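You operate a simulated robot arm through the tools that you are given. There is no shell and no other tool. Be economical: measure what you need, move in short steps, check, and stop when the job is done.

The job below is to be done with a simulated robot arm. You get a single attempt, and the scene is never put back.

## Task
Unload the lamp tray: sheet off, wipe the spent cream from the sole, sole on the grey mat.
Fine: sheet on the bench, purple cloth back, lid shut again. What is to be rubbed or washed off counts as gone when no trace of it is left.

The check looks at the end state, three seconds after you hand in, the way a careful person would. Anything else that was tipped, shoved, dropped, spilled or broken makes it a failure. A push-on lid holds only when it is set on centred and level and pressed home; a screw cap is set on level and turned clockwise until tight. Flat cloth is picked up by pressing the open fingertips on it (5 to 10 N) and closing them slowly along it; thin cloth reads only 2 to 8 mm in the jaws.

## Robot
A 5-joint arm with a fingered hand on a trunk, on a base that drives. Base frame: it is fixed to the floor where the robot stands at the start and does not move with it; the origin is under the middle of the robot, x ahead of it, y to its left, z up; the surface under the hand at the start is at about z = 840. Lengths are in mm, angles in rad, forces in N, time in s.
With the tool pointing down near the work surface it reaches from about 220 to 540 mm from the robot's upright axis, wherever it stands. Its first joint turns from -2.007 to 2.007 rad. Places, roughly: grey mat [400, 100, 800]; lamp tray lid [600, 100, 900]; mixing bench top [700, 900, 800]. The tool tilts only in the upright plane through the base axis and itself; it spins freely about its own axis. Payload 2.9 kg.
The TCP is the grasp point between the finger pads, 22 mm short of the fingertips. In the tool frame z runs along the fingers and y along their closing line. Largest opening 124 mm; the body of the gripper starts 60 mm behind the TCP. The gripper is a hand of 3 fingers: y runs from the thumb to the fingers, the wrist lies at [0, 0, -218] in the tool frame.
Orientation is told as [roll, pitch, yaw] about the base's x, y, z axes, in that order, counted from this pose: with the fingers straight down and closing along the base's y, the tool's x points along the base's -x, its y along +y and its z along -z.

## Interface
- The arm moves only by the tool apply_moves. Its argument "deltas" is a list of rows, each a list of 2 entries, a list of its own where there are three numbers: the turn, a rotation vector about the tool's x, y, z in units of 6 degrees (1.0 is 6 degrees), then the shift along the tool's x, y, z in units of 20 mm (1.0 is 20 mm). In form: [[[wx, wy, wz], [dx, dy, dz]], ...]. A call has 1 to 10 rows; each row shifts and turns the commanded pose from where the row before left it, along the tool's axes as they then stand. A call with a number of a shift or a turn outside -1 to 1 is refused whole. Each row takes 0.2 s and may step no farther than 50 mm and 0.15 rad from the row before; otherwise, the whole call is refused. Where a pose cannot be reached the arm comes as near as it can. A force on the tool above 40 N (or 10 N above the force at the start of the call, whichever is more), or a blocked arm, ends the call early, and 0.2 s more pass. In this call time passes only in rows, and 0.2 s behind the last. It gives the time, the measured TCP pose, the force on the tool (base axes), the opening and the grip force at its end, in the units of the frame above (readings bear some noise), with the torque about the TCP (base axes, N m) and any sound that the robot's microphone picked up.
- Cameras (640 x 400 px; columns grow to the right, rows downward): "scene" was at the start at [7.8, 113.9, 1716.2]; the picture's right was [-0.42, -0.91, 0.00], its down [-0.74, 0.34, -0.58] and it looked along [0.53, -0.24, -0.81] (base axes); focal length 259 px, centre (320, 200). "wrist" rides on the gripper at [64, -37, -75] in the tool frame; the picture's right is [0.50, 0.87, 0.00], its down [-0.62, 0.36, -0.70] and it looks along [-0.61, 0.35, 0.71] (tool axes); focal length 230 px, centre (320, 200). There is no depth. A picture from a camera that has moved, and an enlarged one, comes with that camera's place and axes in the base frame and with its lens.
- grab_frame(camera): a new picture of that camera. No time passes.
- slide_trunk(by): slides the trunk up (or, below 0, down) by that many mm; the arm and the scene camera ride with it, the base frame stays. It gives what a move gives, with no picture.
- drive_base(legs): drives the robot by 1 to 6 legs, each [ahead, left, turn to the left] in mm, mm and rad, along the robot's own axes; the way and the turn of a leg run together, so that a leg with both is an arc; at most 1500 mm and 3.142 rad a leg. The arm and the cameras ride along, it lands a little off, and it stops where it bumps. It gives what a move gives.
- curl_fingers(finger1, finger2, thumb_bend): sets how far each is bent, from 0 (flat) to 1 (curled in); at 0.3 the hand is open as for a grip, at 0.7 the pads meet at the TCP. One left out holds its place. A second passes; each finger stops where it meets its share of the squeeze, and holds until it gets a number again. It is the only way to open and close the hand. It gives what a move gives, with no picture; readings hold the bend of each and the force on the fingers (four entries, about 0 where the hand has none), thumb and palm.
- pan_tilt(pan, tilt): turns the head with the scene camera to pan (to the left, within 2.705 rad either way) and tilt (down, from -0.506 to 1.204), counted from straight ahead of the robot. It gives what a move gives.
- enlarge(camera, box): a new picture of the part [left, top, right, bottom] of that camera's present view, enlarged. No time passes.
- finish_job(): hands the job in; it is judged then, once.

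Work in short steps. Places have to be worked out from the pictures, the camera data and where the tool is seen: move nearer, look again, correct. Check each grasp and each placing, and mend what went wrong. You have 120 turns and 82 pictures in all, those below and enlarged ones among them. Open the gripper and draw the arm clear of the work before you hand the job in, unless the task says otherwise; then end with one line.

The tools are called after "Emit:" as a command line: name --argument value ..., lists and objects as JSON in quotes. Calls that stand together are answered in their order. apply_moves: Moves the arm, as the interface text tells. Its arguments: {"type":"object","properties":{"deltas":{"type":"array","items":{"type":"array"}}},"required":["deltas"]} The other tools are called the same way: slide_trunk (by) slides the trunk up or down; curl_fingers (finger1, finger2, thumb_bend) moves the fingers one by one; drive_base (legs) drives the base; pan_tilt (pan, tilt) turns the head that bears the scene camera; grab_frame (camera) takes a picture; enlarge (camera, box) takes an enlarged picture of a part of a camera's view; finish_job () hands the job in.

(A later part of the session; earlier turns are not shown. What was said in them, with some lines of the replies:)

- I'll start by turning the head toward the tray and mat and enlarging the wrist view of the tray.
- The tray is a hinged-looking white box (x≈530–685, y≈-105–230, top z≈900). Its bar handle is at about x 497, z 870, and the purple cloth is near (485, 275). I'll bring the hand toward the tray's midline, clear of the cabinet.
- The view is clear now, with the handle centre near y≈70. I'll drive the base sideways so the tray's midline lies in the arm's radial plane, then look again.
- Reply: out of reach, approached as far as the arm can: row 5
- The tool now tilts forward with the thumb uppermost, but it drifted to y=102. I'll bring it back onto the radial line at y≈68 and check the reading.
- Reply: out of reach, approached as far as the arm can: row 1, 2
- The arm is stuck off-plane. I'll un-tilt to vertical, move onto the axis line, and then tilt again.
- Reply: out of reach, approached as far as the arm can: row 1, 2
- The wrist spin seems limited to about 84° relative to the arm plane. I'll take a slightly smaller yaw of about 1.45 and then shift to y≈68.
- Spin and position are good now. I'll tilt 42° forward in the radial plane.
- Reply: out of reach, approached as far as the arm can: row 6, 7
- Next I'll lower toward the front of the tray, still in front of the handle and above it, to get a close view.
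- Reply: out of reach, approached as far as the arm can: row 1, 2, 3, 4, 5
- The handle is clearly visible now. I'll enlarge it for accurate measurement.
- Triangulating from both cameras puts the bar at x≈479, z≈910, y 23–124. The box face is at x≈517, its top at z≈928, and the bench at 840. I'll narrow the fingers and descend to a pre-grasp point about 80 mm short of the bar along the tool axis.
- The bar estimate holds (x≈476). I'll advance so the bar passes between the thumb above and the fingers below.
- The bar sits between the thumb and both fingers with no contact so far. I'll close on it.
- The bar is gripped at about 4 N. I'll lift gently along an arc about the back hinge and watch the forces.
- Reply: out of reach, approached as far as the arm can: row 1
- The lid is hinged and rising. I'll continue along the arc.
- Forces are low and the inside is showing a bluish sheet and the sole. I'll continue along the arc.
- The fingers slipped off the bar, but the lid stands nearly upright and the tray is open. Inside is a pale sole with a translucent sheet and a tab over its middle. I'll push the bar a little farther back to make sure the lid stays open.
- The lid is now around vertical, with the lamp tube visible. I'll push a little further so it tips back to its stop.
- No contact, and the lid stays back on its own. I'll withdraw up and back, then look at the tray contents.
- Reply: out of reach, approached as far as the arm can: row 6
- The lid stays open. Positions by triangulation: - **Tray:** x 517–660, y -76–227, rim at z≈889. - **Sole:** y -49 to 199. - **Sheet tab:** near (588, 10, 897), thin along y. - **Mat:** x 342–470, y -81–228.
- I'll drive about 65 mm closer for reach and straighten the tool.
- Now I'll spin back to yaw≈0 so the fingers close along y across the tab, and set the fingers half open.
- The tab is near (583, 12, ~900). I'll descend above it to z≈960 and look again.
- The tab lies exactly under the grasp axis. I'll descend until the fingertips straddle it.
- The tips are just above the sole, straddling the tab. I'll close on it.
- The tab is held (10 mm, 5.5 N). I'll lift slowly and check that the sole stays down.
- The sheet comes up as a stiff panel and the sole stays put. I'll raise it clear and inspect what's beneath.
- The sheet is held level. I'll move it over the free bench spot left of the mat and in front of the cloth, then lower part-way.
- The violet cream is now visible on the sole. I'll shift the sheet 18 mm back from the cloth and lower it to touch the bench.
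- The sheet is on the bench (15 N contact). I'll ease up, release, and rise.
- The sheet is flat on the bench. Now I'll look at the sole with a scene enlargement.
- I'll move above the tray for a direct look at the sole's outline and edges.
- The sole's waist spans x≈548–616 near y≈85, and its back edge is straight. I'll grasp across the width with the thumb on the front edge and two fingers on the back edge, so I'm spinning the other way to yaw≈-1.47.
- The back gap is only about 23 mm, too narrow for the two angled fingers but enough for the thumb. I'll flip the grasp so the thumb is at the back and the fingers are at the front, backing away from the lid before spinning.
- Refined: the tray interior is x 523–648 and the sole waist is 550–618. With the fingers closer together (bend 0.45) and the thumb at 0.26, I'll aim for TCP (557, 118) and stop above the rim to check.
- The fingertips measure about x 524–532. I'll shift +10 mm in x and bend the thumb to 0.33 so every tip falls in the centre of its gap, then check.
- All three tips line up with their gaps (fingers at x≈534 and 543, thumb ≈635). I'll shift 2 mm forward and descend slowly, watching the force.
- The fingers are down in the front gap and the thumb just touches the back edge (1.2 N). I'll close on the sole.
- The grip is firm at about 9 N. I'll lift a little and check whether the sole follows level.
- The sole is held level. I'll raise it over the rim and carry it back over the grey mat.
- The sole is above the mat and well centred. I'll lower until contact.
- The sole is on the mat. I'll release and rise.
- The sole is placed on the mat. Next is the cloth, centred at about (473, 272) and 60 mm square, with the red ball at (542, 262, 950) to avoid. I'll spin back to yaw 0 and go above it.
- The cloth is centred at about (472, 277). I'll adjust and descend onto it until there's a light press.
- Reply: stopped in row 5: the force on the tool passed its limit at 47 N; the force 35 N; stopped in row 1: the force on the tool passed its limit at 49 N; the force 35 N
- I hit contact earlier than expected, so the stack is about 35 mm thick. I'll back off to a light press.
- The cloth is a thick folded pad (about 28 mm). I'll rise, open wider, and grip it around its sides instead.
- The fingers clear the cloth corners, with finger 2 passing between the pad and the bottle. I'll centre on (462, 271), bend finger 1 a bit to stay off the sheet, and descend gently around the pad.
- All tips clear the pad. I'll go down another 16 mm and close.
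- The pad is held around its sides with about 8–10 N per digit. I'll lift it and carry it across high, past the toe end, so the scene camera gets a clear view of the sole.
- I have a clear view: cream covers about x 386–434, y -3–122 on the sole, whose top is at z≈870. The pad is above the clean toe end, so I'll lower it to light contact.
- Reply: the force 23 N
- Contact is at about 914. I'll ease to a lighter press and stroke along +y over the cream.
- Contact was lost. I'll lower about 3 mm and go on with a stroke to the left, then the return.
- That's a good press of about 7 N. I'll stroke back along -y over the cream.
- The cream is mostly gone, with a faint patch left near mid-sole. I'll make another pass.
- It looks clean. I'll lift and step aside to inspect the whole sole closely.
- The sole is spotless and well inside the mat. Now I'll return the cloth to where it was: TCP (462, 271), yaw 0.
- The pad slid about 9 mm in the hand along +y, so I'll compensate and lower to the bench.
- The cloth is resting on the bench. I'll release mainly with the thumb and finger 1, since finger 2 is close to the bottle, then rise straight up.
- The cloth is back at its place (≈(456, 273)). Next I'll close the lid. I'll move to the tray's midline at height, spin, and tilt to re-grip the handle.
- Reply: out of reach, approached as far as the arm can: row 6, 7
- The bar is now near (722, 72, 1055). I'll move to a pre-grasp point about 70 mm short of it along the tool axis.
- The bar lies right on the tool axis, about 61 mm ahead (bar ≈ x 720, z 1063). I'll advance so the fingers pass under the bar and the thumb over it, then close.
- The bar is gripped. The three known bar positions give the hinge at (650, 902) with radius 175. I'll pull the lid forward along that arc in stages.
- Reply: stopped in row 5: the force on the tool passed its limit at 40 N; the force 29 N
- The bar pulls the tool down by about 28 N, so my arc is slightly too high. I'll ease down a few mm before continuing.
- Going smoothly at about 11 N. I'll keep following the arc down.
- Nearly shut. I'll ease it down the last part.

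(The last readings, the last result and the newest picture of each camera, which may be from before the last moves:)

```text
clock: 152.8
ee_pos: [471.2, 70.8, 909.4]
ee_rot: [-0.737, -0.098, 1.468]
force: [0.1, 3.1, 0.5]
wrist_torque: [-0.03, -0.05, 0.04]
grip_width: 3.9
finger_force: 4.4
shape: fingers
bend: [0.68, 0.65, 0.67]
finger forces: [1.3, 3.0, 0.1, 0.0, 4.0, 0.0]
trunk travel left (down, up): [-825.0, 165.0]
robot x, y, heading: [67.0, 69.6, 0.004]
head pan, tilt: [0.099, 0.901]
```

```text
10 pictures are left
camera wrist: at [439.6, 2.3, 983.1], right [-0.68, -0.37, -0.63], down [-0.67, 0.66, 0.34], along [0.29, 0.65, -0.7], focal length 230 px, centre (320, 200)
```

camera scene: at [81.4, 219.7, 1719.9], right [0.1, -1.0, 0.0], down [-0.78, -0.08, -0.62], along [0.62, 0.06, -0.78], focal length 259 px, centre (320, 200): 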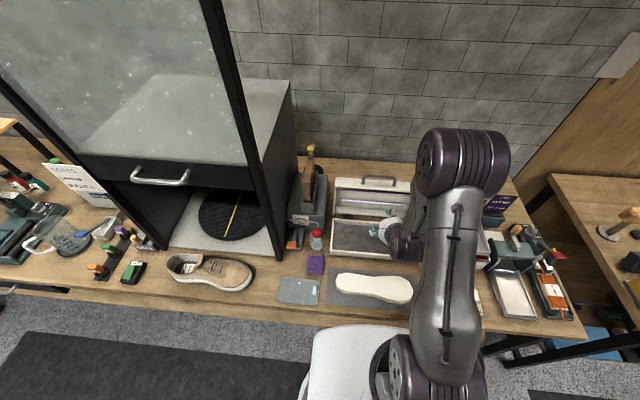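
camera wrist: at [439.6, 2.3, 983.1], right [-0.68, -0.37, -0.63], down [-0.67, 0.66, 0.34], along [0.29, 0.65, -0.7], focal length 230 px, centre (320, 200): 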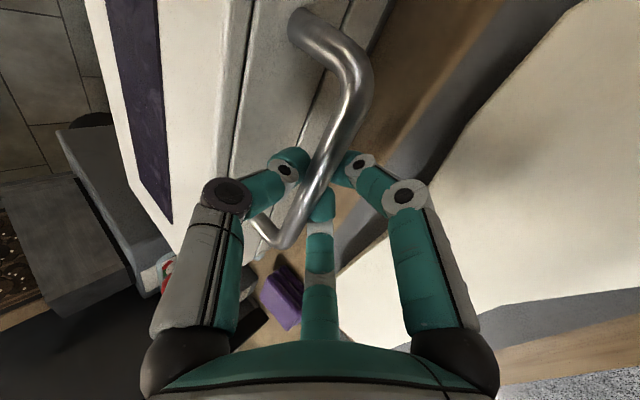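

The lid looks shut, matching the first closed view. I'll release the bar and back straight out.

Emit:
curl_fingers --finger1 0.53 --finger2 0.53 --thumb_bend 0.57

Emit:
apply_moves --deltas '[[[0, 0, 0], [0, -0.05, -0.7]], [[0, 0, 0], [0, -0.05, -0.9]], [[0, 0, 0], [0, -0.05, -0.9]], [[0, 0, 0], [0, 0, -0.9]], [[0, 0, 0], [0, -0.5, -0.9]], [[0, 0, 0], [-0.1, -0.8, -0.9]], [[0, 0, 0], [-0.1, -0.8, -0.9]], [[0, 0, 0], [0, 0, 0]]]'

Emit:
grab_frame --camera "wrist"

Emit:
enlarge --camera "scene" --box '[280, 170, 440, 310]'

```text
clock: 153.8
ee_pos: [470.0, 70.3, 908.2]
ee_rot: [-0.736, -0.1, 1.469]
force: [-0.2, -0.2, -0.2]
wrist_torque: [0.0, 0.0, 0.02]
grip_width: 36.6
finger_force: 0.0
shape: fingers
bend: [0.53, 0.53, 0.56]
finger forces: [0.1, 0.1, 0.1, 0.0, 0.1, 0.0]
trunk travel left (down, up): [-825.0, 165.0]
robot x, y, heading: [65.3, 68.3, -0.003]
head pan, tilt: [0.099, 0.901]
```

```text
clock: 155.6
ee_pos: [457.4, 68.5, 1001.5]
ee_rot: [-0.735, -0.098, 1.467]
force: [0.2, 0.2, -0.1]
wrist_torque: [0.01, 0.0, 0.02]
grip_width: 36.9
finger_force: 0.0
shape: fingers
bend: [0.53, 0.53, 0.56]
finger forces: [0.0, 0.0, 0.1, 0.0, 0.1, 0.0]
out of reach, approached as far as the arm can: row 5, 6, 7
trunk travel left (down, up): [-825.0, 165.0]
robot x, y, heading: [61.6, 68.5, 0.004]
head pan, tilt: [0.099, 0.901]
```

```text
9 pictures are left
camera wrist: at [426.4, 0.9, 1076.0], right [-0.68, -0.37, -0.63], down [-0.67, 0.66, 0.34], along [0.29, 0.65, -0.7], focal length 230 px, centre (320, 200)
```

wrist: 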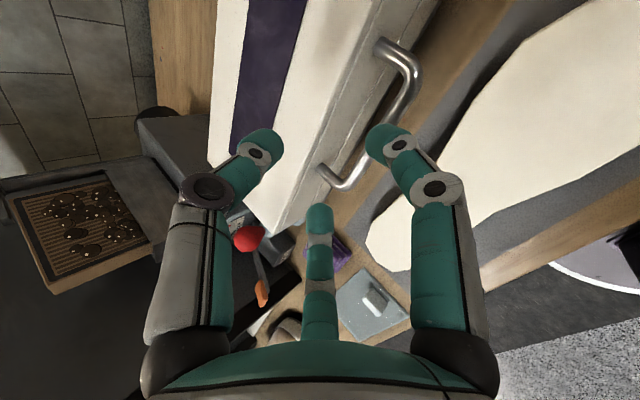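

```text
2.86 times, centred on (360, 240) of scene
camera zoom: at [81.9, 219.7, 1719.9], right [0.1, -1.0, 0.0], down [-0.78, -0.08, -0.62], along [0.62, 0.06, -0.78], focal length 739 px, centre (206, 86)
```

zoom: 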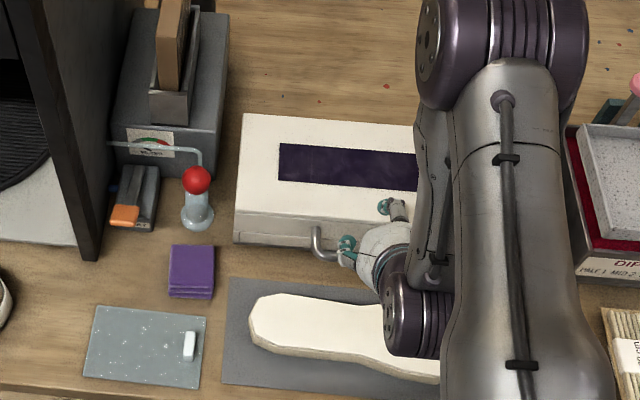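

The lid is shut and everything is in place. I'll draw the arm up clear, open the hand, and do a last check.

Emit:
apply_moves --deltas '[[[0, 0, 0], [-0.09, -0.63, -0.7]], [[0, 0, 0], [-0.09, -0.63, -0.7]], [[0, 0, 0], [-0.09, -0.63, -0.7]], [[0, 0, 0], [-0.09, -0.63, -0.7]], [[0, 0, 0], [-0.09, -0.63, -0.7]], [[0, 0, 0], [-0.09, -0.63, -0.7]], [[0, 0, 0], [-0.09, -0.63, -0.7]], [[0, 0, 0], [-0.09, -0.63, -0.7]], [[0, 0, 0], [0, 0, 0]]]'

Emit:
curl_fingers --finger1 0.3 --finger2 0.3 --thumb_bend 0.3

Emit:
drive_base --legs '[[-120, 0, 0]]'

Emit:
grab_frame --camera "scene"

Emit:
grab_frame --camera "wrist"

```text
clock: 157.6
ee_pos: [493.6, 69.6, 1140.4]
ee_rot: [-0.735, -0.097, 1.468]
force: [0.2, -0.1, 0.1]
wrist_torque: [-0.02, -0.02, 0.0]
grip_width: 36.7
finger_force: 0.0
shape: fingers
bend: [0.53, 0.53, 0.56]
finger forces: [0.1, 0.0, 0.1, 0.0, 0.1, 0.0]
out of reach, approached as far as the arm can: row 1, 2, 3, 4, 5, 7
trunk travel left (down, up): [-825.0, 165.0]
robot x, y, heading: [65.7, 66.0, 0.007]
head pan, tilt: [0.099, 0.901]
```

```text
clock: 158.6
ee_pos: [492.6, 69.6, 1141.1]
ee_rot: [-0.734, -0.098, 1.468]
force: [0.4, -0.5, -0.1]
wrist_torque: [0.01, 0.02, 0.01]
grip_width: 103.6
finger_force: 0.0
shape: fingers
bend: [0.3, 0.3, 0.3]
finger forces: [0.0, 0.0, 0.1, 0.1, 0.0, 0.1]
trunk travel left (down, up): [-825.0, 165.0]
robot x, y, heading: [64.8, 67.2, -0.002]
head pan, tilt: [0.099, 0.901]
```

```text
clock: 159.9
ee_pos: [374.8, 71.8, 1139.9]
ee_rot: [-0.734, -0.099, 1.471]
force: [-0.4, 1.1, 0.8]
wrist_torque: [0.0, 0.0, -0.01]
grip_width: 103.6
finger_force: 0.1
shape: fingers
bend: [0.3, 0.3, 0.3]
finger forces: [0.0, 0.0, 0.1, 0.1, 0.0, 0.0]
trunk travel left (down, up): [-825.0, 165.0]
robot x, y, heading: [-55.1, 70.7, 0.002]
head pan, tilt: [0.099, 0.901]
```

```text
7 pictures are left
camera scene: at [-36.7, 219.7, 1719.9], right [0.1, -0.99, 0.0], down [-0.78, -0.08, -0.62], along [0.62, 0.06, -0.78], focal length 259 px, centre (320, 200)
```

scene: 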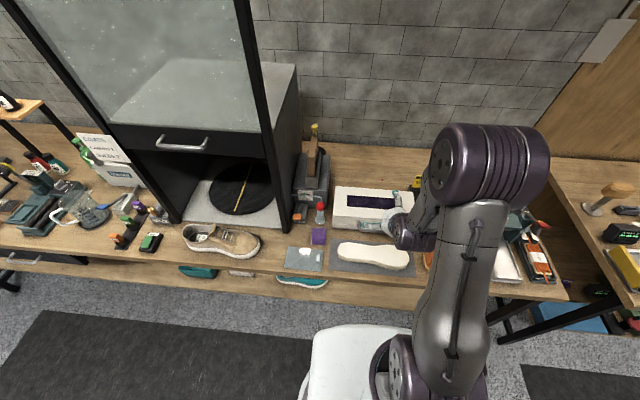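

```text
6 pictures are left
camera wrist: at [343.4, 2.5, 1214.6], right [-0.68, -0.37, -0.63], down [-0.67, 0.66, 0.34], along [0.29, 0.65, -0.7], focal length 230 px, centre (320, 200)
```

wrist: 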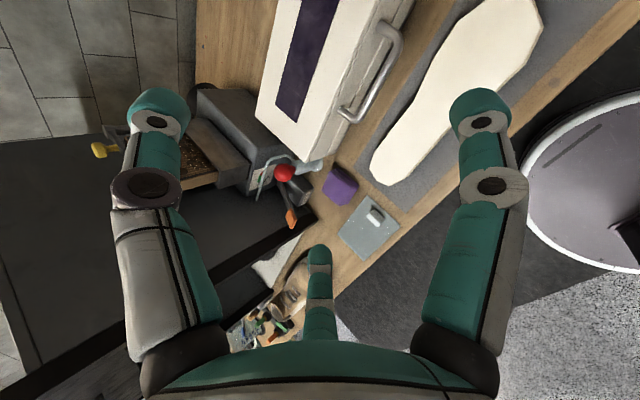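

Everything looks right. One last enlargement to confirm the lid seam is closed and the sole is clean.

Emit:
enlarge --camera "wrist" --box '[240, 0, 560, 200]'

```text
2.00 times, centred on (400, 100) of wrist
camera zoom: at [343.4, 2.5, 1214.6], right [-0.68, -0.37, -0.63], down [-0.67, 0.66, 0.34], along [0.29, 0.65, -0.7], focal length 460 px, centre (160, 400)
```

zoom: 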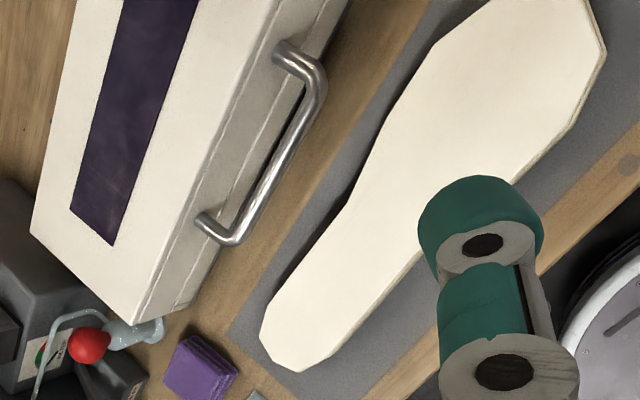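

The lid is closed with a tight seam, the sole is clean on the mat, and the cloth and sheet are on the bench. I'm handing in.

Emit:
finish_job

```text
The job is handed in.
```

The lamp tray is unloaded: the sheet is on the bench, the sole is wiped clean and on the grey mat, the purple cloth is back within about 10 mm of its spot, and the lid is shut.
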